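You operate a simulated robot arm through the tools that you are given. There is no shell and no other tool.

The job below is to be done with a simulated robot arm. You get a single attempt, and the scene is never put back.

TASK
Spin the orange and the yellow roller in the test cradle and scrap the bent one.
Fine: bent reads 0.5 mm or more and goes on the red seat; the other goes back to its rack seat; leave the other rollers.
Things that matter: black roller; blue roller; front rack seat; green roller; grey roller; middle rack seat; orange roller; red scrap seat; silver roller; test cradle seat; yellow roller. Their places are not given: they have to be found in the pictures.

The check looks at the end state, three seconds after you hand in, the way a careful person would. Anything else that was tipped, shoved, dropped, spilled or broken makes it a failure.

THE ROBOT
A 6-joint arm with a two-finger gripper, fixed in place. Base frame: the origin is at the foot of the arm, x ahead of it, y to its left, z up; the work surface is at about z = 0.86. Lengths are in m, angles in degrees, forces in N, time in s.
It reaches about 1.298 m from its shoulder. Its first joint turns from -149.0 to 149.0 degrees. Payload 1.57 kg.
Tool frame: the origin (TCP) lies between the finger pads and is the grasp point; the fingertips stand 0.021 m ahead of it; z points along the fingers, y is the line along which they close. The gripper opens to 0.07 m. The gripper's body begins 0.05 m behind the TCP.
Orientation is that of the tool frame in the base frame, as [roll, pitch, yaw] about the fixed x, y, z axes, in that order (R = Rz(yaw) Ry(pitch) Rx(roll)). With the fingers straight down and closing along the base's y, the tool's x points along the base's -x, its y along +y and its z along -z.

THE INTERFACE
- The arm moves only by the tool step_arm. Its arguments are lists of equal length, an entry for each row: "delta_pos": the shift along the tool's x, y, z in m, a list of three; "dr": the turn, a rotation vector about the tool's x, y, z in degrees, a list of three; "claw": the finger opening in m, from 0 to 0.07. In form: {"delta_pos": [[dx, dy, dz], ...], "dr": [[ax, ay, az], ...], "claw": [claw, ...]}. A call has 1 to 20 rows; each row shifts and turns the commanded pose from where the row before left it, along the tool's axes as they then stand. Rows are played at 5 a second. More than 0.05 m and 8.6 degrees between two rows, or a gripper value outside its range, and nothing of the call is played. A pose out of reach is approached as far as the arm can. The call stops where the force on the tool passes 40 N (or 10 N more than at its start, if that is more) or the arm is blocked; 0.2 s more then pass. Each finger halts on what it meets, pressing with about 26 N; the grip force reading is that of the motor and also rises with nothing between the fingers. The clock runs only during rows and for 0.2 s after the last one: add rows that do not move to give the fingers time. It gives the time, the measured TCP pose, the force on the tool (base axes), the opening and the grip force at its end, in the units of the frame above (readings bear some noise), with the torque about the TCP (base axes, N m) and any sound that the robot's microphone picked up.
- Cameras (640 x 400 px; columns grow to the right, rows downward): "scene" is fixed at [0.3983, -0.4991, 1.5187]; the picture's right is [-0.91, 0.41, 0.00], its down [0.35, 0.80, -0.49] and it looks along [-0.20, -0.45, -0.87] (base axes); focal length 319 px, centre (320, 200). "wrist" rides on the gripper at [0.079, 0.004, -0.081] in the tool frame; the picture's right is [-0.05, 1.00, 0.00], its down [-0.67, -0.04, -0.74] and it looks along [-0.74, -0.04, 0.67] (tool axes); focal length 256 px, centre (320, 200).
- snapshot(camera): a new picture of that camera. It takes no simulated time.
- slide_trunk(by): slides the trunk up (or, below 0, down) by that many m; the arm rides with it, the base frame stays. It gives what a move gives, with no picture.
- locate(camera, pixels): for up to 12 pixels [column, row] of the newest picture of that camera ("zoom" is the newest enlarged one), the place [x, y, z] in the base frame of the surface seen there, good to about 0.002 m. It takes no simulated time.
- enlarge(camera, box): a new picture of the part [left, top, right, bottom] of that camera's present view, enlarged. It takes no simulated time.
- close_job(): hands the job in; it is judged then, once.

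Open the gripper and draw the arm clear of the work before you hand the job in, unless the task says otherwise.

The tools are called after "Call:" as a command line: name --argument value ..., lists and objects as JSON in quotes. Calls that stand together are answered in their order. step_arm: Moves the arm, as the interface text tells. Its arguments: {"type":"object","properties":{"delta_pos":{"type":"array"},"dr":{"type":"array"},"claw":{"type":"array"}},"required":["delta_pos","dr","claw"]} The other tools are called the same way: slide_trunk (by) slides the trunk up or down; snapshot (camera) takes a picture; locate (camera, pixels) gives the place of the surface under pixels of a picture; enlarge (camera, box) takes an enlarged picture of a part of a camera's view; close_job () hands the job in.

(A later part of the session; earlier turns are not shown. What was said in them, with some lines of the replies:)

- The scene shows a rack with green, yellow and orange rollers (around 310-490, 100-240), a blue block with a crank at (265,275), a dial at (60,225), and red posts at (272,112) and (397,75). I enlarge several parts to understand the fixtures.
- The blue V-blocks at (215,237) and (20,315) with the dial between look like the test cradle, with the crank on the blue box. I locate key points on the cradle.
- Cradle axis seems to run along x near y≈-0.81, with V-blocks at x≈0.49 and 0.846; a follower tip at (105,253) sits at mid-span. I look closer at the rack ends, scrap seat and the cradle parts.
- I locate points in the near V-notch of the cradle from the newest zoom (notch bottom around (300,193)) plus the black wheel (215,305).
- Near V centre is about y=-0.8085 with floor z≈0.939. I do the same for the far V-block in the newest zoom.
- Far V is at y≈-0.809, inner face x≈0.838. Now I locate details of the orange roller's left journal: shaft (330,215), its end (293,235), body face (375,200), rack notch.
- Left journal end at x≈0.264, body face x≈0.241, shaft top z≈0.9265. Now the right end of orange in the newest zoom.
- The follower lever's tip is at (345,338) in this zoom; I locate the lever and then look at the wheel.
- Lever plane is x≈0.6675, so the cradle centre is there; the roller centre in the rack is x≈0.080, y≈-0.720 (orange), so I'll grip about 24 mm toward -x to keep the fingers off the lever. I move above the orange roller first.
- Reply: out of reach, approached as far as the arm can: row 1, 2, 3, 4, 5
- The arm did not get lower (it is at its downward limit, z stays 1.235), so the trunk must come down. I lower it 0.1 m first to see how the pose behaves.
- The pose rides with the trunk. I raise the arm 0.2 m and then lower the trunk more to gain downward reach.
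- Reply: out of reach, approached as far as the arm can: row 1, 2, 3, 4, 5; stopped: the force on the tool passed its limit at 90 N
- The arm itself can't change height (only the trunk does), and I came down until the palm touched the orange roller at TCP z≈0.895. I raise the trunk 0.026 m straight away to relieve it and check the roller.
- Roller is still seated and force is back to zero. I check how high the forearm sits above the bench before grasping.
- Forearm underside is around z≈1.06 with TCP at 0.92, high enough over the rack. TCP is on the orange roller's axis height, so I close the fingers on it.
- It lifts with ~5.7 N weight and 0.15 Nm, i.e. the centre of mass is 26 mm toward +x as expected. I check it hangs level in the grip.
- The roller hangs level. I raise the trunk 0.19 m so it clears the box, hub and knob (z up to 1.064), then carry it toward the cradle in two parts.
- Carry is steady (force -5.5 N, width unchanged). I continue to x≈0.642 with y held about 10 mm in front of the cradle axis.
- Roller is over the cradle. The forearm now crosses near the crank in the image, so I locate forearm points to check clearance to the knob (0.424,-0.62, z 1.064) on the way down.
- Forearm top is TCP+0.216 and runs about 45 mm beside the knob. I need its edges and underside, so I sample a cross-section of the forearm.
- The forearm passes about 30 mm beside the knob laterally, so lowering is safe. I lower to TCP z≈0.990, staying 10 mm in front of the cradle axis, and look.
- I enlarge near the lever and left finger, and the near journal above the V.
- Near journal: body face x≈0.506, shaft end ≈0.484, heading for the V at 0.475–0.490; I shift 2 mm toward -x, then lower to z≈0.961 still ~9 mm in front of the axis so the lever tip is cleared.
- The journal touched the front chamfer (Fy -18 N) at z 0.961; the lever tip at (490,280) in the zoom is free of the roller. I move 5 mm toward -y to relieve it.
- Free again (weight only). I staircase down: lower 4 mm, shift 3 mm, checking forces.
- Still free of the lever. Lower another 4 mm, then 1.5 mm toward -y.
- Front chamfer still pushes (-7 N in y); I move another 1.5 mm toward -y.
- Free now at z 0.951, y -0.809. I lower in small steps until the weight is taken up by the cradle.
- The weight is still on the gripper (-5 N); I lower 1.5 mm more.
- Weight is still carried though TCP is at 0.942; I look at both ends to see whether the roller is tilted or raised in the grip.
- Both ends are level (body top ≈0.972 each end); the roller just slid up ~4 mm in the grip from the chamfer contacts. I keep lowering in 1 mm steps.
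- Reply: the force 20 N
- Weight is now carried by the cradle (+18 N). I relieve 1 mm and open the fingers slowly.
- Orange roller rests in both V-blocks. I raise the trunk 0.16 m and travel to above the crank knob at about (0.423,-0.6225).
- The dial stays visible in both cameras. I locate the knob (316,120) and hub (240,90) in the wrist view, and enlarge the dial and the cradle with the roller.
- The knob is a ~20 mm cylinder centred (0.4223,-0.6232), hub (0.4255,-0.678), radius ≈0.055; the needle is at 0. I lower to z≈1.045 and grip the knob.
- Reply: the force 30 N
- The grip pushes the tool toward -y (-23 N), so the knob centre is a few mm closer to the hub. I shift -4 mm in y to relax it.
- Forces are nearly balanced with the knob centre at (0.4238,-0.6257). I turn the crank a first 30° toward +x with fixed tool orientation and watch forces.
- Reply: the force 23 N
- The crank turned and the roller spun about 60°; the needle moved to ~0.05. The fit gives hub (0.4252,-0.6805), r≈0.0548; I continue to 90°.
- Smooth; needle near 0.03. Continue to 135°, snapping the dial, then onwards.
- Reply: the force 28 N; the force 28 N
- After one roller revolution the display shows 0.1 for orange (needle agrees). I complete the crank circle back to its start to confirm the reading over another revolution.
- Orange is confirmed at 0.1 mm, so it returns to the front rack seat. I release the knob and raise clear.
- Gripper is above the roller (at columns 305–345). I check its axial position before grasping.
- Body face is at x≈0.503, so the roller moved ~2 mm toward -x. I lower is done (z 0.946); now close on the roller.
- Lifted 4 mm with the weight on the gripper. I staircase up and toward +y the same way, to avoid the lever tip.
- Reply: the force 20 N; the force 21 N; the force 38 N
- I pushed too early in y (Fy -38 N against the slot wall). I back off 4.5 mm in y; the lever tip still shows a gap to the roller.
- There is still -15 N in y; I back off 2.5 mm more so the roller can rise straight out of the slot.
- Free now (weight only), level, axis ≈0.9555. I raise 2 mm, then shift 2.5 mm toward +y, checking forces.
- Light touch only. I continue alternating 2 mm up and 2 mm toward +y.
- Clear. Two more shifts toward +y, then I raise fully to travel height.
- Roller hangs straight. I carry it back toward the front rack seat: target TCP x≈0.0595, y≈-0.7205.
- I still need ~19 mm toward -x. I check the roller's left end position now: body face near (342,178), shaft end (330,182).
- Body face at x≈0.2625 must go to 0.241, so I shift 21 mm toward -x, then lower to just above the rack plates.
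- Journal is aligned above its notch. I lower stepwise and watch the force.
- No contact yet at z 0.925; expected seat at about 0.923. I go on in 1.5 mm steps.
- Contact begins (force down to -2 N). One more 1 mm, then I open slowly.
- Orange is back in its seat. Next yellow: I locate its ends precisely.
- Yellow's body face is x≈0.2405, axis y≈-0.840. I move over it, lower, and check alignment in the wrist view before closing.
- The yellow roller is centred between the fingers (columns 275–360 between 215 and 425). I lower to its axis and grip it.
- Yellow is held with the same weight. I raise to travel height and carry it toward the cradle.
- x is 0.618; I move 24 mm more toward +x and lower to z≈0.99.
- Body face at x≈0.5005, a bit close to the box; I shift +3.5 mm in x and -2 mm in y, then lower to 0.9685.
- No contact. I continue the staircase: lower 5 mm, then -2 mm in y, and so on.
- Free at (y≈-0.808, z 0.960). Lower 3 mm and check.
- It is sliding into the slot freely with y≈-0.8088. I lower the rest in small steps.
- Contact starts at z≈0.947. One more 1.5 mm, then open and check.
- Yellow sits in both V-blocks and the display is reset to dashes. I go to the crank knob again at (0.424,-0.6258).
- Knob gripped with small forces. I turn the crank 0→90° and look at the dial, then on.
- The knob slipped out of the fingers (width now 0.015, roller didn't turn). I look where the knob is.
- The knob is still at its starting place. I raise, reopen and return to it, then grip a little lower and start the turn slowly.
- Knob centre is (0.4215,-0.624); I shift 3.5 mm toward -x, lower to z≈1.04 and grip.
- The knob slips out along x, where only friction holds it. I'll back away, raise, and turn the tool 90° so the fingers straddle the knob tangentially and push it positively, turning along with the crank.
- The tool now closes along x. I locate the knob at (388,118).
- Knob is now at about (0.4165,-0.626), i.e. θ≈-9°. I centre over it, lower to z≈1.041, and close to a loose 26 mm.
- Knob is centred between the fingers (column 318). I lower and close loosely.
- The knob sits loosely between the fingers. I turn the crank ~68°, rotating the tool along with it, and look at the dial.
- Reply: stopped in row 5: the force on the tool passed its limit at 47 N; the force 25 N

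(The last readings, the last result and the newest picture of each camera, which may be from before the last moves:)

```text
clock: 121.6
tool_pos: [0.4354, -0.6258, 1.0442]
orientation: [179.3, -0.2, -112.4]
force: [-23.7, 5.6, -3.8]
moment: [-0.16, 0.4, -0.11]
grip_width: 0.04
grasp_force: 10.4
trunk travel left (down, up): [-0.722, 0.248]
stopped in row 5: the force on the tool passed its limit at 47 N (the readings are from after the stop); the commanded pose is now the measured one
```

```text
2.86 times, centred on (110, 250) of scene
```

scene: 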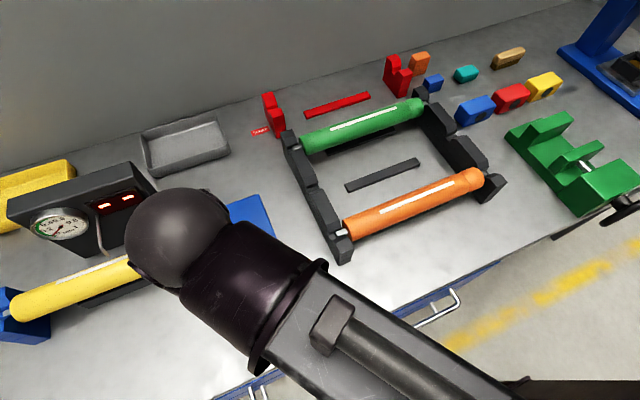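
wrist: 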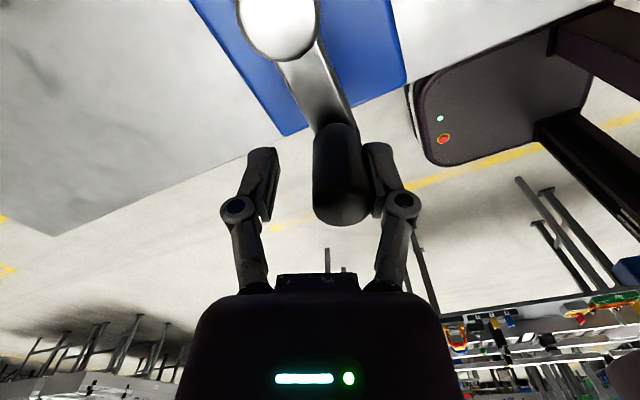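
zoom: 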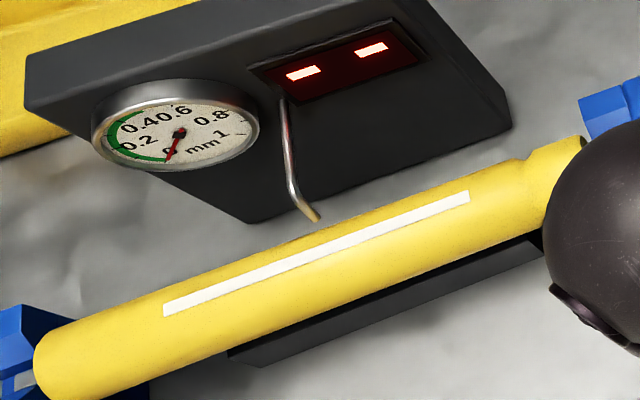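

The crank did not turn in this direction even at 47 N and the finger was pried open. I locate the knob; the crank may be at its end stop after the first full turn, so I'll try the other direction.

Call:
locate --camera "wrist" --pixels '[[340, 205], [325, 195], [355, 195], [340, 180], [340, 220], [278, 20], [310, 90]]'

Call:
enlarge --camera "scene" --box '[0, 260, 80, 345]'

Call:
enlarge --camera "scene" --box '[120, 190, 240, 290]'

```text
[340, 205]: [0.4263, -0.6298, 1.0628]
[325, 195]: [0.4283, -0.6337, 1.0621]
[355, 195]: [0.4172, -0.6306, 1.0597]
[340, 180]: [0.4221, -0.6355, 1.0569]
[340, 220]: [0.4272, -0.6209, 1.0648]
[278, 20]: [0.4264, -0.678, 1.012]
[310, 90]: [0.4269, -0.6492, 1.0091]
```

```text
4.71 times, centred on (40, 302) of scene
```

zoom: 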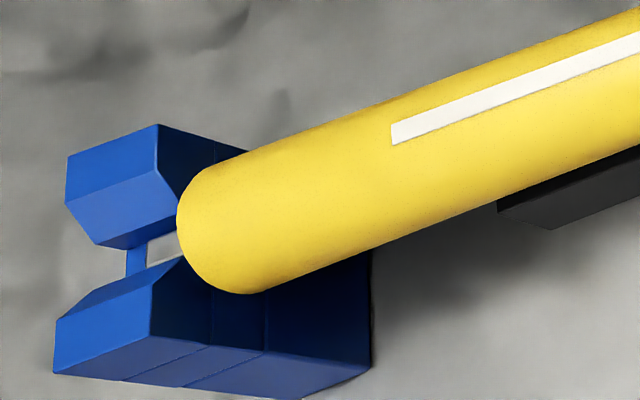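

```text
4.00 times, centred on (180, 240) of scene
```

zoom: 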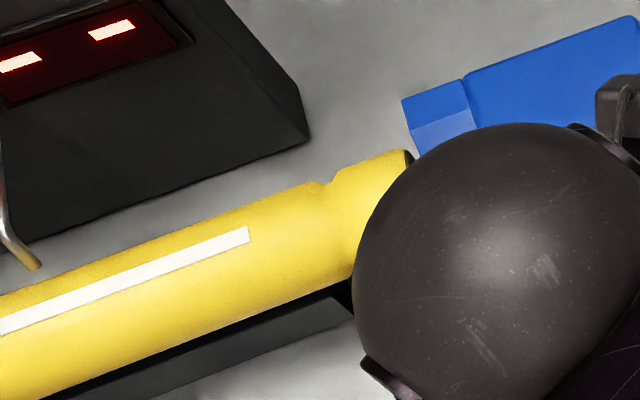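

Both journals are seated and the knob is at θ≈0, so the crank is at a stop in this direction. I recentre on the knob at (0.4255,-0.6265), square the tool up to yaw -90, grip it and turn the other way.

Call:
step_arm --delta_pos '[[0, 0, 0], [0.0018, 0.0044, 0], [0.0018, 0.0044, 0], [0, 0, 0], [0, 0, 0], [0, 0, 0], [0, 0, 0]]' --dr '[[0, 0, 0], [0, 0, 0], [0, 0, 0], [0, 0, -7.5], [0, 0, -7.5], [0, 0, -7.4], [0, 0, 0]]' --claw '[0.05, 0.05, 0.05, 0.05, 0.05, 0.05, 0.05]'

Call:
step_arm --delta_pos '[[0, 0, 0], [0, 0, 0], [0, 0, 0], [0, 0, 0]]' --dr '[[0, 0, 0], [0, 0, 0], [0, 0, 0], [0, 0, 0]]' --claw '[0.035, 0.02, 0.01, 0.01]'

Call:
snapshot --camera "wrist"

```text
clock: 123.2
tool_pos: [0.4298, -0.6257, 1.0408]
orientation: [179.4, 0.1, -89.7]
force: [0.1, -0.4, -0.2]
moment: [-0.02, 0.02, -0.01]
grip_width: 0.0502
grasp_force: 0.0
trunk travel left (down, up): [-0.722, 0.248]
```

```text
clock: 124.2
tool_pos: [0.4277, -0.6257, 1.0425]
orientation: [179.6, 0.1, -90.1]
force: [-25.2, 4.6, -7.1]
moment: [0.3, 0.39, 0.0]
grip_width: 0.0259
grasp_force: 11.5
trunk travel left (down, up): [-0.722, 0.248]
```

```text
taken
```

wrist: 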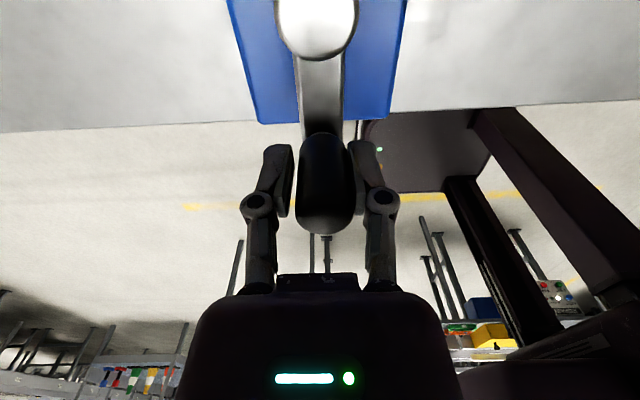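

The grip pulls -25 N toward -x, the free direction. I turn counter-clockwise 45° first with fixed orientation, starting slowly.

Call:
step_arm --delta_pos '[[0, 0.004, 0], [0.0005, 0.0071, 0], [0.0014, 0.0071, 0], [0.0023, 0.0067, 0], [0.0032, 0.0065, 0], [0.004, 0.006, 0], [0.0047, 0.0054, 0]]' --dr '[[0, 0, 0], [0, 0, 0], [0, 0, 0], [0, 0, 0], [0, 0, 0], [0, 0, 0], [0, 0, 0]]' --claw '[0.01, 0.01, 0.01, 0.01, 0.01, 0.01, 0.01]'

Call:
snapshot --camera "wrist"

Call:
enlarge --camera "scene" --box '[0, 180, 220, 320]'

```text
clock: 125.8
tool_pos: [0.388, -0.6408, 1.0418]
orientation: [179.4, 0.0, -89.9]
force: [-1.8, 2.1, 13.4]
moment: [0.43, -0.03, 0.03]
grip_width: 0.0233
grasp_force: 31.6
trunk travel left (down, up): [-0.722, 0.248]
```

```text
taken
```

wrist: 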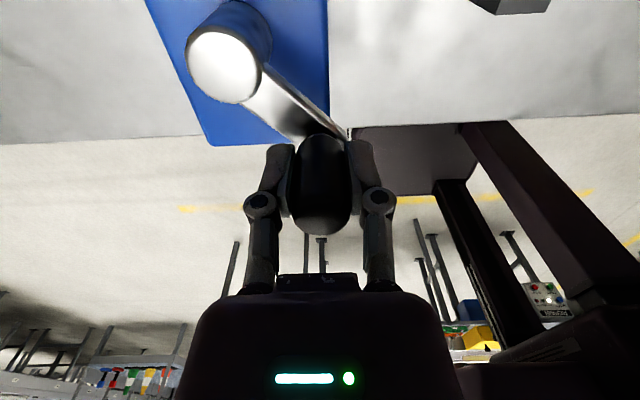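

```text
2.86 times, centred on (110, 250) of scene
```

zoom: 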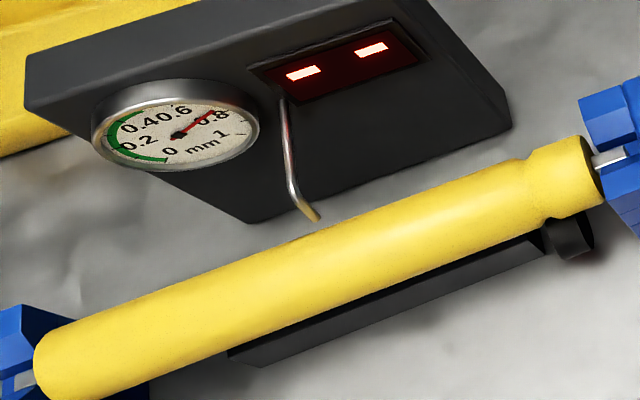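

It turns freely this way, and the needle jumped to about 0.75. I continue to -150° for a full revolution to get the digital reading.

Call:
step_arm --delta_pos '[[0.01135, 0.00871, 0], [0.01322, 0.00547, 0], [0.01418, 0.00187, 0], [0.01418, -0.00187, 0], [0.01322, -0.00547, 0], [0.01135, -0.00871, 0], [0.00871, -0.01135, 0]]' --dr '[[0, 0, 0], [0, 0, 0], [0, 0, 0], [0, 0, 0], [0, 0, 0], [0, 0, 0], [0, 0, 0]]' --claw '[0.01, 0.01, 0.01, 0.01, 0.01, 0.01, 0.01]'

Call:
snapshot --camera "wrist"

Call:
enlarge --camera "scene" --box '[0, 180, 220, 320]'

```text
clock: 127.4
tool_pos: [0.3995, -0.7309, 1.0421]
orientation: [179.6, -0.1, -89.9]
force: [-6.6, -14.1, 20.3]
moment: [-0.26, 0.26, 0.0]
grip_width: 0.0234
grasp_force: 32.5
trunk travel left (down, up): [-0.722, 0.248]
```

```text
taken
```

wrist: 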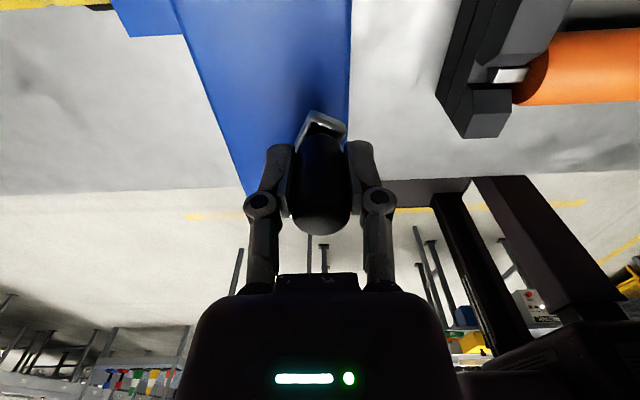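

```text
2.86 times, centred on (110, 250) of scene
```

zoom: 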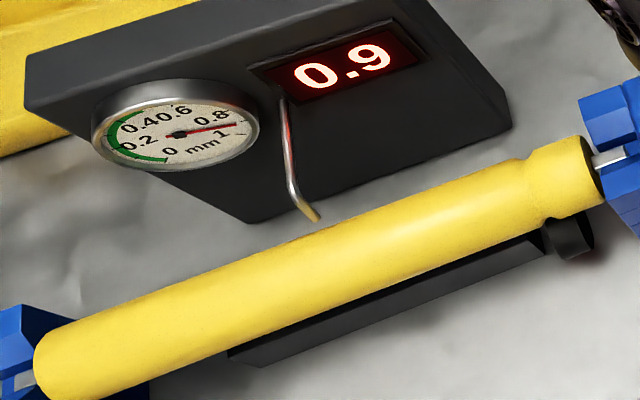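

Yellow reads 0.9 mm, so it is the bent one and goes to the red seat. I release the knob, raise, and turn the tool back to yaw 180.

Call:
step_arm --delta_pos '[[0, 0, 0], [0, 0, 0], [0, 0, 0], [0, 0, 0]]' --dr '[[0, 0, 0], [0, 0, 0], [0, 0, 0], [0, 0, 0]]' --claw '[0.03, 0.045, 0.055, 0.055]'

Call:
slide_trunk --by 0.07

Call:
step_arm --delta_pos '[[0, 0, 0], [0, 0, 0], [0, 0, 0], [0, 0, 0], [0, 0, 0], [0, 0, 0], [0, 0, 0], [0, 0, 0], [0, 0, 0], [0, 0, 0], [0, 0, 0], [0, 0, 0]]' --dr '[[0, 0, 8], [0, 0, 8], [0, 0, 8], [0, 0, 8], [0, 0, 8], [0, 0, 8], [0, 0, 8], [0, 0, 8], [0, 0, 8], [0, 0, 8], [0, 0, 8], [0, 0, 2]]' --claw '[0.07, 0.07, 0.07, 0.07, 0.07, 0.07, 0.07, 0.07, 0.07, 0.07, 0.07, 0.07]'

Call:
snapshot --camera "scene"

Call:
enlarge --camera "scene" --box '[240, 80, 300, 145]'

```text
clock: 128.4
tool_pos: [0.3997, -0.7287, 1.0415]
orientation: [179.5, 0.1, -89.9]
force: [-0.5, 0.0, 0.4]
moment: [-0.01, 0.0, 0.0]
grip_width: 0.0549
grasp_force: 0.0
trunk travel left (down, up): [-0.722, 0.248]
```

```text
clock: 129.4
tool_pos: [0.4005, -0.7296, 1.1105]
orientation: [179.5, 0.1, -89.9]
force: [0.5, -0.5, -0.6]
moment: [0.0, 0.03, 0.02]
grip_width: 0.0547
grasp_force: 0.0
trunk travel left (down, up): [-0.792, 0.178]
```

```text
clock: 132.1
tool_pos: [0.3999, -0.7287, 1.1114]
orientation: [179.9, -0.4, 179.9]
force: [-0.6, 0.0, 0.6]
moment: [-0.01, -0.03, -0.02]
grip_width: 0.0702
grasp_force: 0.0
trunk travel left (down, up): [-0.792, 0.178]
```

```text
taken
```

scene: 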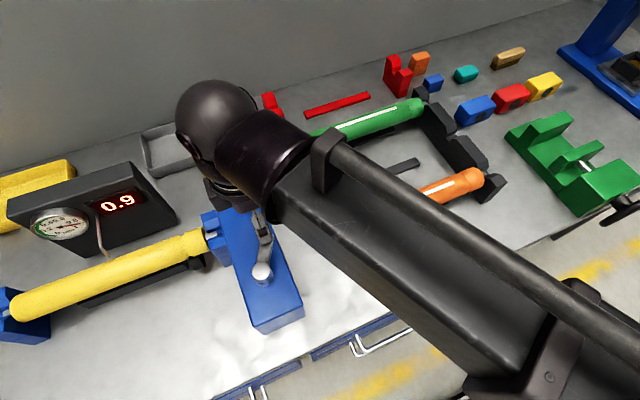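

```text
6.15 times, centred on (270, 112) of scene
```

zoom: 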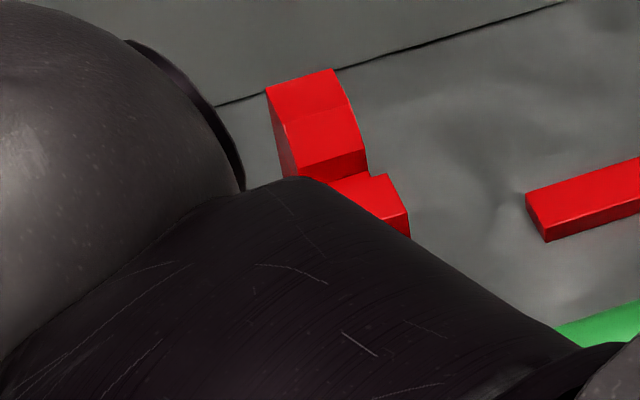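

I correct the 0.4° tilt left over from the stopped push and travel to above the yellow roller.

Call:
step_arm --delta_pos '[[-0.015, -0.005, 0], [-0.03, -0.01, 0], [-0.035, -0.012, 0], [-0.035, -0.012, 0], [-0.035, -0.012, 0], [-0.035, -0.012, 0], [-0.03, -0.01, 0], [-0.02, -0.005, 0], [-0.009, -0.0018, 0], [0, 0, 0]]' --dr '[[0, -0.45, 0], [0, 0, 0], [0, 0, 0], [0, 0, 0], [0, 0, 0], [0, 0, 0], [0, 0, 0], [0, 0, 0], [0, 0, 0], [0, 0, 0]]' --claw '[0.07, 0.07, 0.07, 0.07, 0.07, 0.07, 0.07, 0.07, 0.07, 0.07]'

Call:
snapshot --camera "scene"

Call:
enlarge --camera "scene" --box '[150, 190, 270, 290]'

Call:
locate --camera "zoom" --pixels '[[290, 165], [298, 195], [300, 180], [250, 190], [325, 178], [345, 172]]'

Call:
enlarge --camera "scene" --box '[240, 80, 300, 145]'

```text
clock: 134.2
tool_pos: [0.6454, -0.8077, 1.1104]
orientation: [179.9, -0.1, -179.8]
force: [-0.4, 0.8, -1.4]
moment: [0.02, -0.02, -0.01]
grip_width: 0.0701
grasp_force: 0.1
trunk travel left (down, up): [-0.792, 0.178]
```

```text
taken
```

scene: 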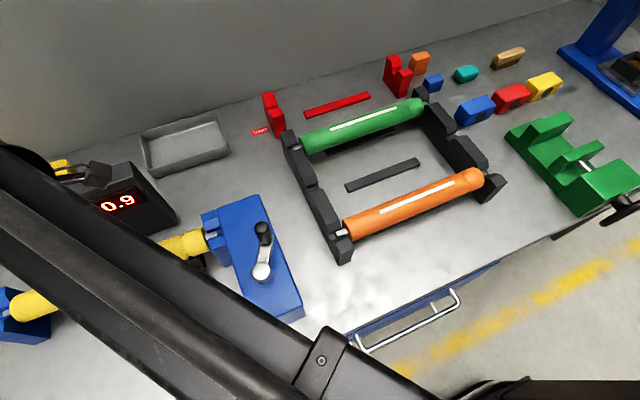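

```text
4.00 times, centred on (210, 240) of scene
```

zoom: 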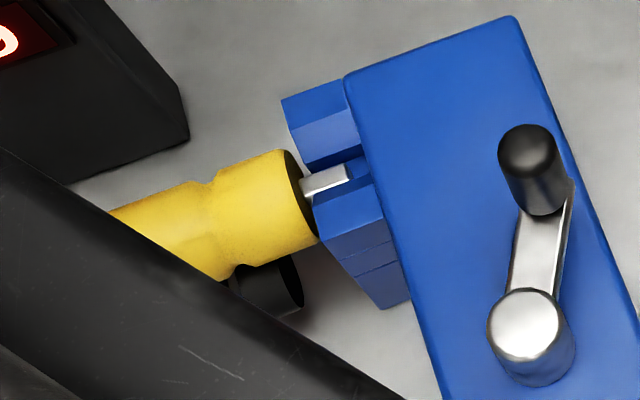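

```text
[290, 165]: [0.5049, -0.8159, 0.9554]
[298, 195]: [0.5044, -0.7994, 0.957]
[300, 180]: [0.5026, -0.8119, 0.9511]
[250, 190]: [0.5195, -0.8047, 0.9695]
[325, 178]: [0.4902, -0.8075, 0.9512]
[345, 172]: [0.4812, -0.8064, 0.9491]
```

```text
6.15 times, centred on (270, 112) of scene
```

zoom: 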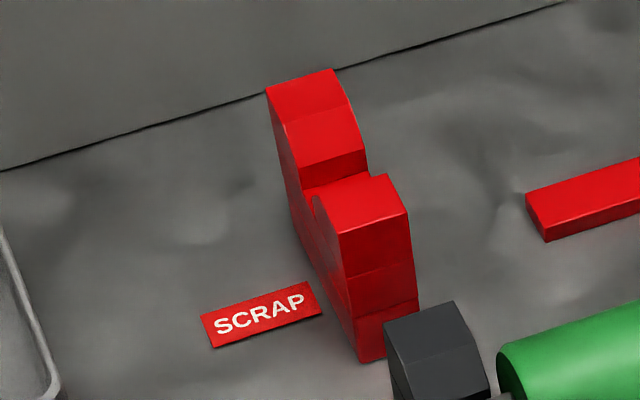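

Now I locate the left scrap post's geometry in the newest zoom: back block slope (325,135), notch around (340,180), front block top (370,205).

Call:
locate --camera "zoom" --pixels '[[305, 90], [325, 130], [335, 165], [320, 185], [345, 178], [330, 195], [345, 200], [375, 195], [370, 220], [400, 210], [318, 205], [375, 250]]'

Call:
enlarge --camera "scene" --box '[370, 45, 430, 105]'

Call:
locate --camera "zoom" --pixels '[[235, 85], [245, 120], [255, 155], [262, 175], [275, 170], [285, 160], [300, 155], [340, 150], [370, 150], [290, 185], [310, 185], [345, 180]]'

```text
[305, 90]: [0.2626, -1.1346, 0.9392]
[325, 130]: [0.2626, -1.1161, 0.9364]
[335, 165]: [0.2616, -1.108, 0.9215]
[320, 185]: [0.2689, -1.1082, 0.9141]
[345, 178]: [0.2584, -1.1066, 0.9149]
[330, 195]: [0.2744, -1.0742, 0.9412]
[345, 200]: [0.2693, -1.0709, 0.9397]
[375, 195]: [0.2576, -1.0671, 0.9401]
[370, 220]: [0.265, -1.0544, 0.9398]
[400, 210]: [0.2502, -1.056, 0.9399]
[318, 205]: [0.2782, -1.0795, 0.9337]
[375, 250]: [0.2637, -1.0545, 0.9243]
```

```text
6.67 times, centred on (400, 75) of scene
```

zoom: 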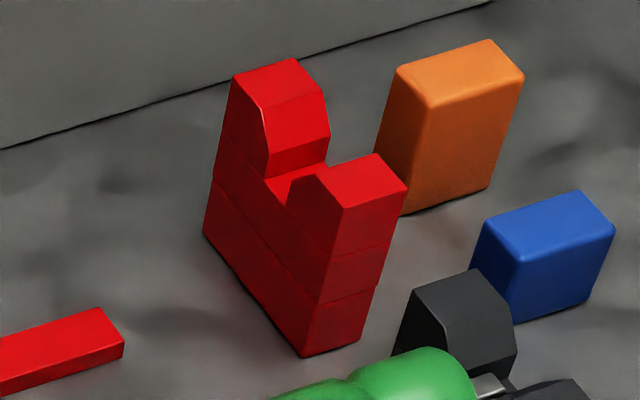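

```text
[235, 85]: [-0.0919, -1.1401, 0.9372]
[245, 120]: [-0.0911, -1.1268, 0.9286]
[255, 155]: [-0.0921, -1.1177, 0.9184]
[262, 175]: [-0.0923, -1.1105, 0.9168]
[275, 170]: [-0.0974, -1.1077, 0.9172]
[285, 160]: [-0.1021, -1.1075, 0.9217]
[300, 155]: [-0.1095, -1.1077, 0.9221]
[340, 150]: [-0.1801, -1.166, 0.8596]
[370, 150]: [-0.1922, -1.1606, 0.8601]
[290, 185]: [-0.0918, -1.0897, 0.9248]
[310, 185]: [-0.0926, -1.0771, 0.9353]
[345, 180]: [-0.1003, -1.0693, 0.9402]
```

The scrap notches centre at y≈-1.0995 with the same heights and x-span as the rack (rim 0.94, inner faces x 0.250/-0.092). I lower onto the yellow roller and grip it, and also check where the wall is.

Call:
locate --camera "scene" --pixels '[[300, 80], [300, 70], [350, 70], [350, 55], [420, 30], [240, 100], [240, 90]]'

Call:
slide_trunk --by -0.164

Call:
step_arm --delta_pos '[[0, 0, 0], [0, 0, 0], [0, 0, 0], [0, 0, 0]]' --dr '[[0, 0, 0], [0, 0, 0], [0, 0, 0], [0, 0, 0]]' --claw '[0.06, 0.045, 0.03, 0.03]'

Call:
slide_trunk --by 0.004

```text
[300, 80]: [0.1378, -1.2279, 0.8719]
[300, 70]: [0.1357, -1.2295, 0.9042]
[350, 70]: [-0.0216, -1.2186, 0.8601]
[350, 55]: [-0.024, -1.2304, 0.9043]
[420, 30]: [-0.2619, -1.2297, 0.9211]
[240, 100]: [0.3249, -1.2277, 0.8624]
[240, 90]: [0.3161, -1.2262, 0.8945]
```

```text
clock: 136.1
tool_pos: [0.6457, -0.8063, 0.9477]
orientation: [179.9, -0.1, -180.0]
force: [-0.7, -0.1, 0.0]
moment: [0.02, 0.04, 0.02]
grip_width: 0.07
grasp_force: 0.0
trunk travel left (down, up): [-0.628, 0.342]
```

```text
clock: 137.1
tool_pos: [0.6448, -0.8069, 0.9479]
orientation: [-179.9, -0.1, 179.9]
force: [-0.1, -1.3, 3.0]
moment: [0.05, 0.07, -0.41]
grip_width: 0.0486
grasp_force: 26.1
trunk travel left (down, up): [-0.628, 0.342]
```

```text
clock: 137.7
tool_pos: [0.6467, -0.8081, 0.9509]
orientation: [179.8, 0.0, -179.9]
force: [-0.1, -0.4, -5.8]
moment: [0.01, 0.09, -0.09]
grip_width: 0.0489
grasp_force: 26.3
trunk travel left (down, up): [-0.632, 0.338]
```

Wall is at y≈-1.229, leaving room. I lift straight first (that was free before), then staircase toward +y.

Call:
slide_trunk --by 0.005

Call:
slide_trunk --by 0.003

Call:
slide_trunk --by 0.0015

Call:
step_arm --delta_pos '[[0, 0.0022, 0], [0, 0, 0]]' --dr '[[0, 0, 0], [0, 0, 0]]' --claw '[0.03, 0.03]'

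Call:
enlarge --camera "wrist" --box '[180, 180, 340, 280]'

```text
clock: 138.2
tool_pos: [0.6458, -0.8071, 0.9559]
orientation: [179.9, -0.1, -180.0]
force: [0.4, -0.5, -5.3]
moment: [-0.01, 0.11, -0.15]
grip_width: 0.0488
grasp_force: 26.2
trunk travel left (down, up): [-0.637, 0.333]
```

```text
clock: 138.7
tool_pos: [0.6451, -0.8079, 0.9589]
orientation: [179.8, 0.0, -179.9]
force: [0.4, -0.3, -4.8]
moment: [-0.02, 0.09, -0.05]
grip_width: 0.0487
grasp_force: 25.9
trunk travel left (down, up): [-0.64, 0.33]
```

```text
clock: 139.2
tool_pos: [0.645, -0.8072, 0.9593]
orientation: [179.9, -0.1, -179.9]
force: [0.0, -0.3, -5.1]
moment: [0.0, 0.1, -0.07]
grip_width: 0.0485
grasp_force: 26.2
trunk travel left (down, up): [-0.642, 0.328]
```

```text
clock: 139.8
tool_pos: [0.6453, -0.8066, 0.9595]
orientation: [180.0, -0.2, 179.9]
force: [3.1, -13.7, -0.7]
moment: [-0.06, -0.1, -0.49]
grip_width: 0.0489
grasp_force: 26.1
trunk travel left (down, up): [-0.642, 0.328]
```

```text
4.00 times, centred on (260, 230) of wrist
```

zoom: 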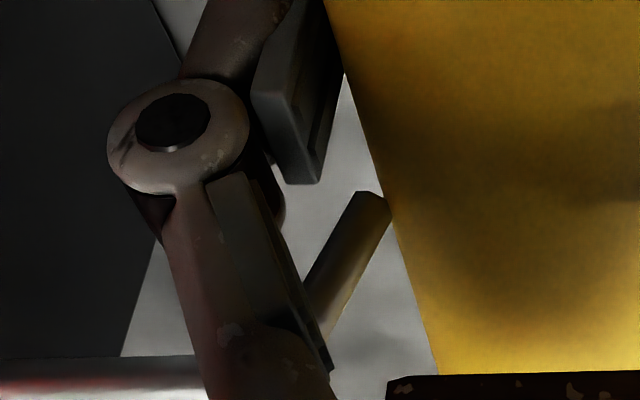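

A light push on the chamfer (-14 N). I raise 2.5 mm, which should free it, then continue.

Call:
slide_trunk --by 0.0025

Call:
step_arm --delta_pos '[[0, 0.001, 0], [0, 0, 0]]' --dr '[[0, 0, 0], [0, 0, 0]]' --claw '[0.03, 0.03]'

Call:
slide_trunk --by 0.002

Call:
enlarge --camera "wrist" --box '[180, 180, 340, 280]'

```text
clock: 140.3
tool_pos: [0.6451, -0.8042, 0.9636]
orientation: [179.8, -0.1, -179.9]
force: [0.7, -6.4, -1.1]
moment: [-0.01, 0.45, -0.54]
grip_width: 0.0489
grasp_force: 26.0
trunk travel left (down, up): [-0.644, 0.326]
```

```text
clock: 140.9
tool_pos: [0.6445, -0.8054, 0.9632]
orientation: [179.9, -0.1, -179.9]
force: [-1.2, -5.6, -1.1]
moment: [-0.03, 0.25, -0.3]
grip_width: 0.0488
grasp_force: 25.6
trunk travel left (down, up): [-0.644, 0.326]
```

```text
clock: 141.5
tool_pos: [0.6452, -0.8036, 0.9653]
orientation: [179.9, -0.1, -180.0]
force: [-0.1, 0.2, -5.6]
moment: [-0.03, 0.12, -0.03]
grip_width: 0.049
grasp_force: 26.5
trunk travel left (down, up): [-0.646, 0.324]
```

```text
4.00 times, centred on (260, 230) of wrist
```

zoom: 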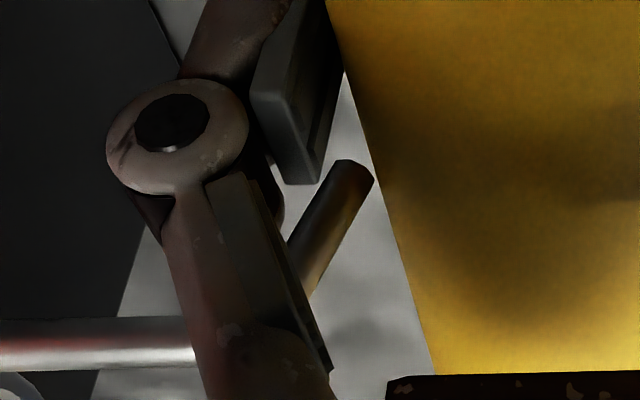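

Free with a visible gap to the lever tip. I shift 2.5 mm, raise 3 mm, shift 3 mm and then raise to travel height.

Call:
step_arm --delta_pos '[[0, 0.002, 0], [0, 0, 0]]' --dr '[[0, 0, 0], [0, 0, 0]]' --claw '[0.03, 0.03]'

Call:
slide_trunk --by 0.004

Call:
step_arm --delta_pos '[[0, 0.0025, 0], [0, 0, 0]]' --dr '[[0, 0, 0], [0, 0, 0]]' --claw '[0.03, 0.03]'

Call:
slide_trunk --by 0.157

Call:
snapshot --camera "wrist"

```text
clock: 142.1
tool_pos: [0.6445, -0.803, 0.9654]
orientation: [180.0, 0.0, -180.0]
force: [1.2, -5.0, -1.8]
moment: [-0.04, -0.33, -0.73]
grip_width: 0.0488
grasp_force: 25.9
trunk travel left (down, up): [-0.646, 0.324]
```

```text
clock: 142.6
tool_pos: [0.6445, -0.8021, 0.9687]
orientation: [179.9, -0.1, -180.0]
force: [-0.3, -1.1, -5.4]
moment: [0.0, 0.11, 0.01]
grip_width: 0.0489
grasp_force: 26.0
trunk travel left (down, up): [-0.65, 0.32]
```

```text
clock: 143.2
tool_pos: [0.646, -0.799, 0.9686]
orientation: [179.9, -0.1, 180.0]
force: [0.8, -1.8, -4.7]
moment: [0.0, -0.08, -0.36]
grip_width: 0.049
grasp_force: 25.6
trunk travel left (down, up): [-0.65, 0.32]
```

```text
clock: 145.0
tool_pos: [0.6461, -0.7996, 1.1251]
orientation: [179.9, -0.1, -179.9]
force: [-1.5, -0.1, -5.5]
moment: [-0.02, 0.12, 0.0]
grip_width: 0.0487
grasp_force: 25.9
trunk travel left (down, up): [-0.807, 0.163]
```

```text
taken
```

wrist: 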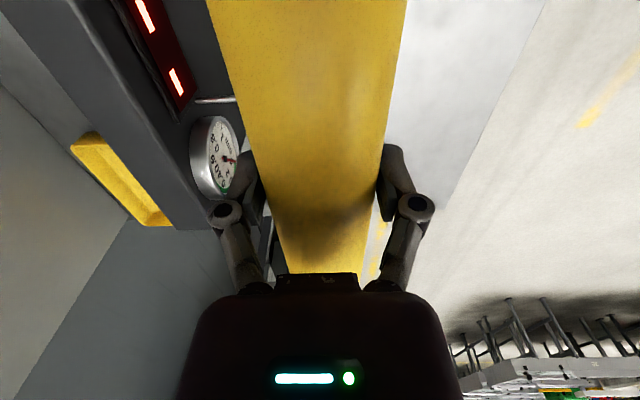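

Yellow hangs straight. I carry it along -x first, then toward the wall side above the scrap seat.

Call:
step_arm --delta_pos '[[0.015, 0, 0], [0.025, 0, 0], [0.03, 0, 0], [0.031, 0, 0], [0.031, 0, 0], [0.031, 0, 0], [0.031, 0, 0], [0.031, 0, 0], [0.031, -0.005, 0], [0.031, -0.01, 0], [0.031, -0.015, 0], [0.031, -0.02, 0], [0.031, -0.02, 0], [0.031, -0.02, 0], [0.031, -0.02, 0], [0.031, -0.02, 0], [0.031, -0.02, 0], [0.031, -0.02, 0], [0.025, -0.02, 0], [0.018, -0.02, 0]]' --dr '[[0, 0, 0], [0, 0, 0], [0, 0, 0], [0, 0, 0], [0, 0, 0], [0, 0, 0], [0, 0, 0], [0, 0, 0], [0, 0, 0], [0, 0, 0], [0, 0, 0], [0, 0, 0], [0, 0, 0], [0, 0, 0], [0, 0, 0], [0, 0, 0], [0, 0, 0], [0, 0, 0], [0, 0, 0], [0, 0, 0]]' --claw '[0.03, 0.03, 0.03, 0.03, 0.03, 0.03, 0.03, 0.03, 0.03, 0.03, 0.03, 0.03, 0.03, 0.03, 0.03, 0.03, 0.03, 0.03, 0.03, 0.03]'

Call:
snapshot --camera "scene"

```text
clock: 149.2
tool_pos: [0.0668, -1.0115, 1.1256]
orientation: [179.9, -0.1, -179.9]
force: [0.2, 0.2, -6.1]
moment: [-0.02, 0.14, 0.02]
grip_width: 0.0485
grasp_force: 25.9
trunk travel left (down, up): [-0.807, 0.163]
```

```text
taken
```

scene: 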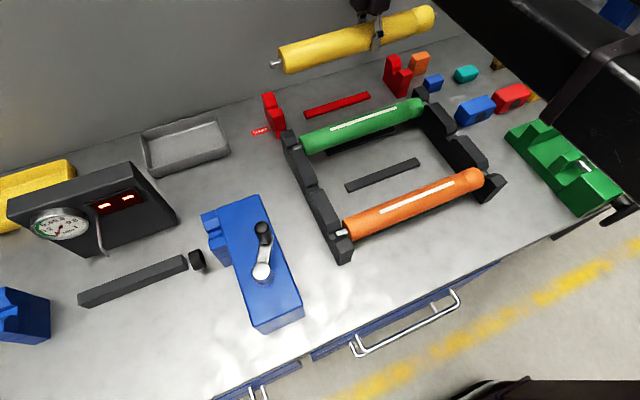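

I continue 88 mm toward -y, then measure the roller's ends.

Call:
step_arm --delta_pos '[[0, -0.02, 0], [0, -0.02, 0], [0, -0.02, 0], [0, -0.018, 0], [0, -0.01, 0], [0, 0, 0]]' --dr '[[0, 0, 0], [0, 0, 0], [0, 0, 0], [0, 0, 0], [0, 0, 0], [0, 0, 0]]' --claw '[0.03, 0.03, 0.03, 0.03, 0.03, 0.03]'

Call:
enlarge --camera "scene" --box '[220, 0, 460, 140]'

Call:
snapshot --camera "wrist"

```text
clock: 150.6
tool_pos: [0.0672, -1.099, 1.1244]
orientation: [179.8, -0.2, -179.9]
force: [0.4, -0.1, -5.4]
moment: [0.01, 0.1, -0.01]
grip_width: 0.0488
grasp_force: 26.1
trunk travel left (down, up): [-0.807, 0.163]
```

```text
2.67 times, centred on (340, 70) of scene
```

zoom: 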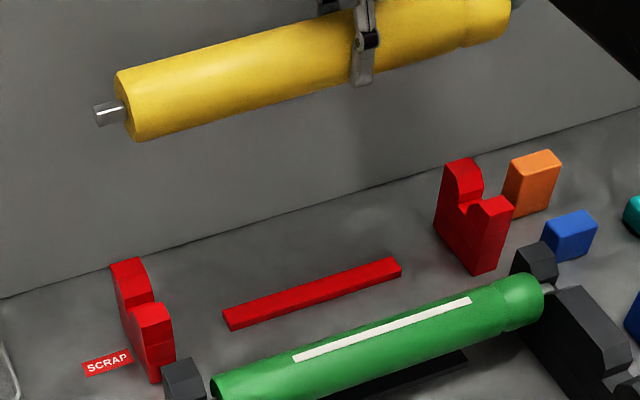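

```text
taken
```

wrist: 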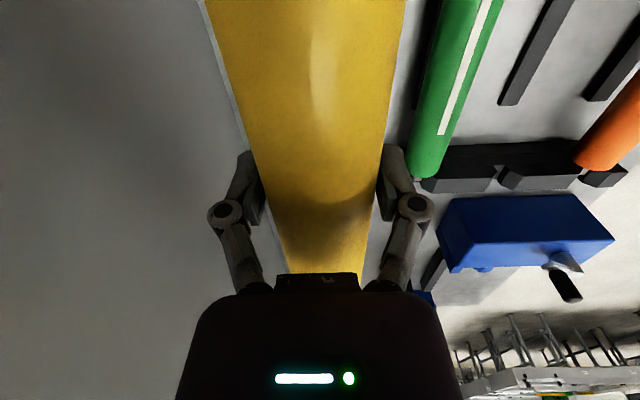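

Call:
locate --camera "zoom" --pixels '[[97, 112], [110, 108], [122, 82], [130, 85], [135, 130], [150, 75], [250, 50], [450, 10], [500, 5], [508, 20], [490, 20]]'

```text
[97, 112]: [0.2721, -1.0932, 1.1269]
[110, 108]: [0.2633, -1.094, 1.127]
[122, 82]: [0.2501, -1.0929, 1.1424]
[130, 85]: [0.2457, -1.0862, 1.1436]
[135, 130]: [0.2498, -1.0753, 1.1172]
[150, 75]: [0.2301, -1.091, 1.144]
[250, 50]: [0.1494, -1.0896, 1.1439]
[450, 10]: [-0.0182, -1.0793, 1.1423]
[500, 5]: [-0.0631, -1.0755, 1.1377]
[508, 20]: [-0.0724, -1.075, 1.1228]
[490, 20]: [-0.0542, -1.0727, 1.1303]
```

Body face at x≈0.2498 must be 0.241: I shift 8.5 mm toward -x, then lower to just above the red posts.

Call:
step_arm --delta_pos '[[0.004, 0, 0], [0.0045, 0, 0], [0, 0, 0]]' --dr '[[0, 0, 0], [0, 0, 0], [0, 0, 0]]' --claw '[0.03, 0.03, 0.03]'

Call:
slide_trunk --by -0.166

Call:
enlarge --camera "scene" --box '[240, 75, 320, 145]'

Call:
snapshot --camera "scene"

```text
clock: 151.4
tool_pos: [0.0586, -1.0993, 1.1259]
orientation: [179.9, -0.1, -179.9]
force: [0.6, -0.2, -5.2]
moment: [-0.03, 0.14, -0.02]
grip_width: 0.0486
grasp_force: 25.7
trunk travel left (down, up): [-0.807, 0.163]
```

```text
clock: 153.3
tool_pos: [0.0587, -1.0997, 0.9605]
orientation: [179.8, -0.1, -179.9]
force: [-0.4, 0.6, -5.8]
moment: [-0.02, 0.11, 0.01]
grip_width: 0.0485
grasp_force: 26.9
trunk travel left (down, up): [-0.641, 0.329]
```

```text
5.71 times, centred on (280, 110) of scene
```

zoom: 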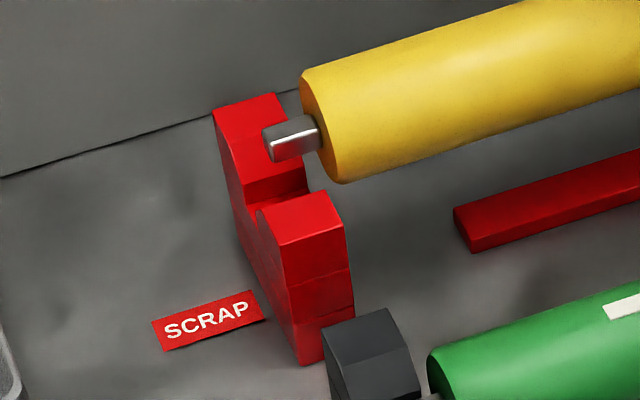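

```text
taken
```

scene: 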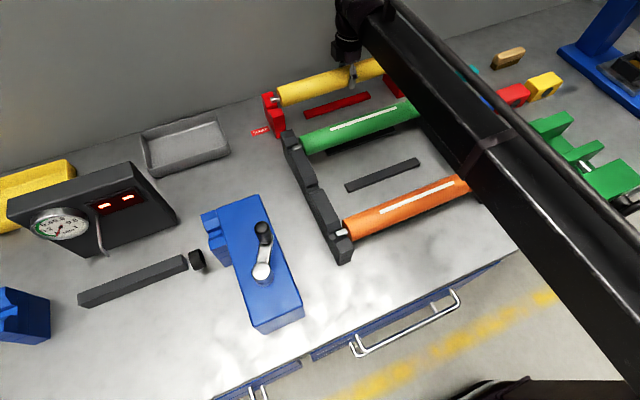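

Call:
locate --camera "zoom" --pixels '[[270, 135], [285, 128], [300, 124], [312, 120], [318, 100], [340, 175], [280, 190], [262, 200], [275, 160], [290, 195]]'

Call:
slide_trunk --by -0.012

```text
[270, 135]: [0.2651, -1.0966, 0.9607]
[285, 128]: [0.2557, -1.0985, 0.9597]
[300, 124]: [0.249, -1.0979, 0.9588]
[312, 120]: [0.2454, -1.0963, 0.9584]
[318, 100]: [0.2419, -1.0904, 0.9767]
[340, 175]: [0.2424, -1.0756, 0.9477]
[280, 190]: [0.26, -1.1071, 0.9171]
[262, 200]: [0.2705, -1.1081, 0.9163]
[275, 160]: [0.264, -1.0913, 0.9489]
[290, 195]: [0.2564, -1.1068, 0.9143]
```

```text
clock: 153.9
tool_pos: [0.0582, -1.0991, 0.9477]
orientation: [179.9, -0.1, -179.9]
force: [-0.1, 0.4, -4.9]
moment: [0.02, 0.12, 0.0]
grip_width: 0.0488
grasp_force: 26.1
trunk travel left (down, up): [-0.629, 0.341]
```

Shaft end x≈0.266, aligned over the notch. I keep lowering stepwise.

Call:
slide_trunk --by -0.008

Call:
slide_trunk --by -0.005

Call:
slide_trunk --by -0.004

```text
clock: 154.4
tool_pos: [0.0584, -1.0998, 0.94]
orientation: [179.9, -0.1, -179.8]
force: [0.3, 0.1, -5.6]
moment: [0.0, 0.15, 0.01]
grip_width: 0.0488
grasp_force: 25.8
trunk travel left (down, up): [-0.621, 0.349]
```

```text
clock: 155.0
tool_pos: [0.058, -1.0997, 0.9351]
orientation: [179.9, -0.1, -179.8]
force: [-0.5, 0.9, -5.7]
moment: [-0.02, 0.13, 0.02]
grip_width: 0.049
grasp_force: 26.0
trunk travel left (down, up): [-0.616, 0.354]
```

```text
clock: 155.5
tool_pos: [0.0589, -1.0997, 0.9297]
orientation: [179.9, 0.0, -179.8]
force: [-0.7, 0.8, -5.1]
moment: [-0.02, 0.09, 0.02]
grip_width: 0.0487
grasp_force: 26.1
trunk travel left (down, up): [-0.612, 0.358]
```

No contact so far at z≈0.930; the seat should take it near 0.923.

Call:
slide_trunk --by -0.003

Call:
slide_trunk --by -0.002

Call:
slide_trunk --by -0.0015

```text
clock: 156.0
tool_pos: [0.059, -1.0995, 0.9277]
orientation: [179.8, -0.1, -180.0]
force: [0.3, 0.7, -6.0]
moment: [0.01, 0.12, 0.02]
grip_width: 0.0485
grasp_force: 25.7
trunk travel left (down, up): [-0.609, 0.361]
```

```text
clock: 156.6
tool_pos: [0.0581, -1.0977, 0.9262]
orientation: [179.9, 0.0, -179.8]
force: [0.1, -1.2, -2.0]
moment: [0.0, -0.61, -0.26]
grip_width: 0.0488
grasp_force: 26.0
trunk travel left (down, up): [-0.607, 0.363]
```

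```text
clock: 157.1
tool_pos: [0.0587, -1.0993, 0.9248]
orientation: [180.0, -0.1, -179.9]
force: [0.6, -2.1, -2.4]
moment: [0.0, -0.49, -0.2]
grip_width: 0.0488
grasp_force: 25.7
trunk travel left (down, up): [-0.606, 0.364]
```

One end has touched. I lower another 1.5 mm so both ends sit.

Call:
slide_trunk --by -0.0015

Call:
enlarge --camera "scene" --box '[240, 75, 320, 145]'

Call:
locate --camera "zoom" --pixels '[[275, 175], [290, 170], [310, 160], [330, 140], [400, 115], [500, 85], [600, 55], [262, 200]]'

```text
clock: 157.6
tool_pos: [0.059, -1.099, 0.9225]
orientation: [179.9, -0.1, -179.9]
force: [0.2, -1.3, -1.0]
moment: [0.0, -0.35, -0.3]
grip_width: 0.0488
grasp_force: 25.8
trunk travel left (down, up): [-0.604, 0.366]
```

```text
5.71 times, centred on (280, 110) of scene
```

zoom: 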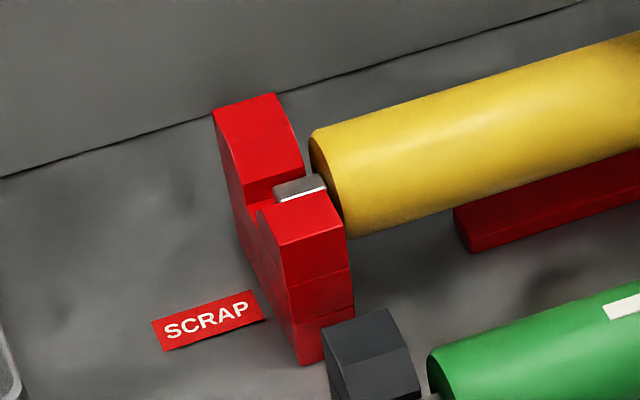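

```text
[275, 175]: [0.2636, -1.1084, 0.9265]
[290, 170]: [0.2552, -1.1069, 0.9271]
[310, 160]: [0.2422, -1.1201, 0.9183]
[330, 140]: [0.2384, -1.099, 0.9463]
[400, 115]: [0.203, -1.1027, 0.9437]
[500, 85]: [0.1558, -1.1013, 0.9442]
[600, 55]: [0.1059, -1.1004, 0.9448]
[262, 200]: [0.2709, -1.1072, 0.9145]
```

Body top is at z≈0.945, same as in the rack, so it is essentially seated. One last 1 mm and then open slowly.

Call:
slide_trunk --by -0.001

Call:
step_arm --delta_pos '[[0, 0, 0], [0, 0, 0], [0, 0, 0], [0, 0, 0], [0, 0, 0], [0, 0, 0]]' --dr '[[0, 0, 0], [0, 0, 0], [0, 0, 0], [0, 0, 0], [0, 0, 0], [0, 0, 0]]' --claw '[0.048, 0.052, 0.057, 0.063, 0.07, 0.07]'

Call:
slide_trunk --by 0.25

Call:
snapshot --camera "scene"

Call:
enlarge --camera "scene" --box '[240, 40, 440, 165]'

```text
clock: 158.1
tool_pos: [0.0581, -1.1001, 0.9224]
orientation: [179.9, 0.0, -179.9]
force: [0.6, -5.0, 8.9]
moment: [0.05, 0.11, 0.0]
grip_width: 0.0485
grasp_force: 25.7
trunk travel left (down, up): [-0.603, 0.367]
```

```text
clock: 159.5
tool_pos: [0.0577, -1.0993, 0.9233]
orientation: [179.8, 0.0, -179.9]
force: [0.9, 0.7, 0.7]
moment: [0.02, 0.02, -0.02]
grip_width: 0.0699
grasp_force: 0.0
trunk travel left (down, up): [-0.603, 0.367]
```

```text
clock: 162.1
tool_pos: [0.0585, -1.0979, 1.171]
orientation: [179.9, -0.1, -180.0]
force: [0.1, -0.1, 0.3]
moment: [-0.02, -0.01, 0.01]
grip_width: 0.0703
grasp_force: 0.1
trunk travel left (down, up): [-0.853, 0.117]
```

```text
taken
```

scene: 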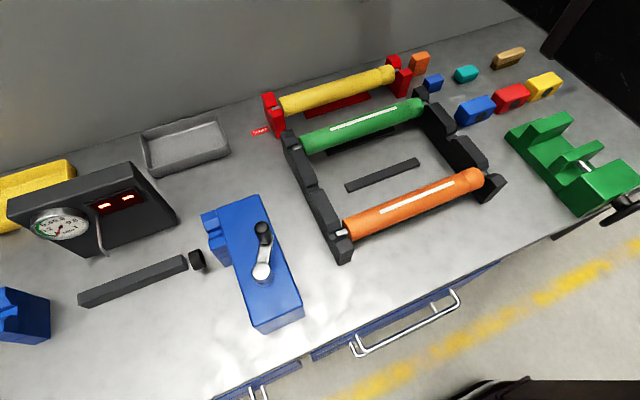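

```text
3.20 times, centred on (340, 102) of scene
```

zoom: 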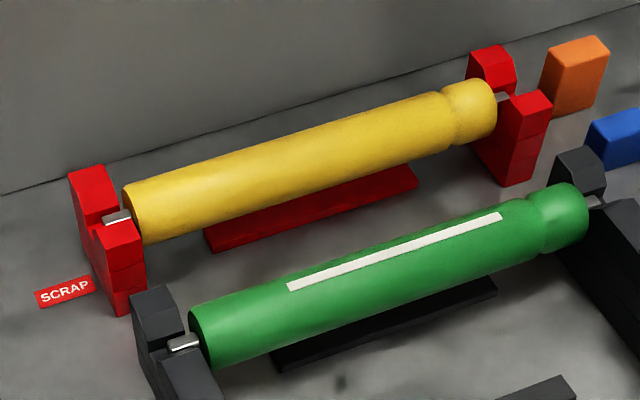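

Yellow rests in both red seats and orange/green sit in the rack. I withdraw the arm at height back over the bench edge and do a final check.

Call:
step_arm --delta_pos '[[0, 0.02, 0], [0, 0.035, 0], [0, 0.04, 0], [0, 0.04, 0], [0, 0.04, 0], [0, 0.04, 0], [0, 0.04, 0], [0, 0.04, 0], [0, 0.04, 0], [0, 0.04, 0], [0, 0.04, 0], [0, 0.04, 0], [0, 0.025, 0], [0, 0.01, 0], [0, 0, 0]]' --dr '[[0, 0, 0], [0, 0, 0], [0, 0, 0], [0, 0, 0], [0, 0, 0], [0, 0, 0], [0, 0, 0], [0, 0, 0], [0, 0, 0], [0, 0, 0], [0, 0, 0], [0, 0, 0], [0, 0, 0], [0, 0, 0], [0, 0, 0]]' --claw '[0.07, 0.07, 0.07, 0.07, 0.07, 0.07, 0.07, 0.07, 0.07, 0.07, 0.07, 0.07, 0.07, 0.07, 0.07]'

Call:
slide_trunk --by 0.06

Call:
snapshot --camera "scene"

Call:
enlarge --camera "scene" --box '[280, 90, 520, 270]'

```text
clock: 165.3
tool_pos: [0.0564, -0.6107, 1.173]
orientation: [179.9, -0.1, -179.9]
force: [-0.3, 0.8, -0.7]
moment: [0.0, 0.02, 0.0]
grip_width: 0.0702
grasp_force: 0.0
trunk travel left (down, up): [-0.853, 0.117]
```

```text
clock: 166.3
tool_pos: [0.0578, -0.6106, 1.2319]
orientation: [180.0, -0.1, -179.8]
force: [-0.4, 0.1, 0.5]
moment: [-0.01, -0.01, -0.01]
grip_width: 0.0703
grasp_force: 0.1
trunk travel left (down, up): [-0.913, 0.057]
```

```text
taken
```

scene: 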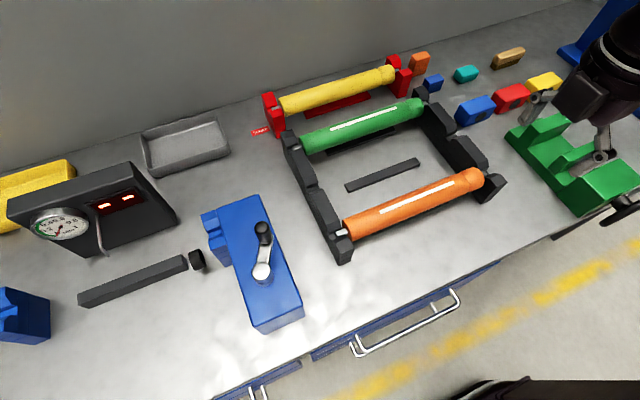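

```text
2.22 times, centred on (400, 180) of scene
```

zoom: 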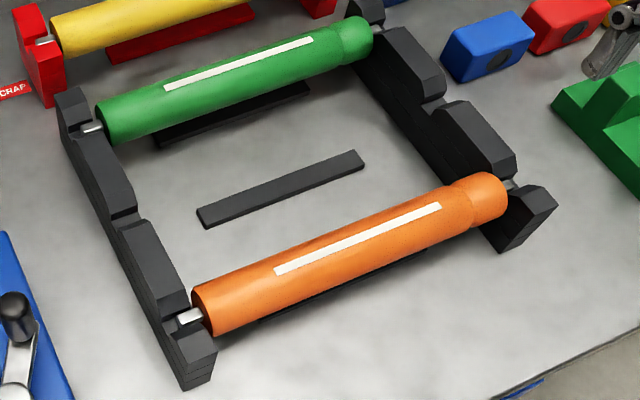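

Orange (0.1 mm) is back in the front rack seat, yellow (0.9 mm) is on the red scrap seat, green is untouched, and the arm is clear with the gripper open. I hand the job in.

Call:
close_job

```text
The job is handed in.
```

I spun both rollers in the test cradle. The yellow one is bent and is now on the red scrap seat.

| Roller | Reading | Result |
|---|---|---|
| Orange | 0.1 mm | Straight; back in the front rack seat |
| Yellow | 0.9 mm | Bent (0.5 mm or more); on the red scrap seat |

I didn't touch the green roller. I saw no black, blue, grey or silver rollers in the pictures.

Some things during the work didn't go cleanly:

- **Palm contact:** while lowering over the orange roller at the start, the gripper's palm pressed on it (about 90 N). It stayed in its seat and read fine afterwards.
- **Slot contact:** lifting orange out of the cradle, I moved sideways too early and its shaft pushed against the slot wall (about 38 N). I backed off and it came out freely.
- **Crank:** the crank would not turn further clockwise after the first full turn. The knob slipped out of the fingers twice, and a third push stopped at 47 N. I turned it the other way for the yellow test and left it part-turned.

In the last picture nothing else on the bench had moved. The gripper is open and the arm is clear of the work.
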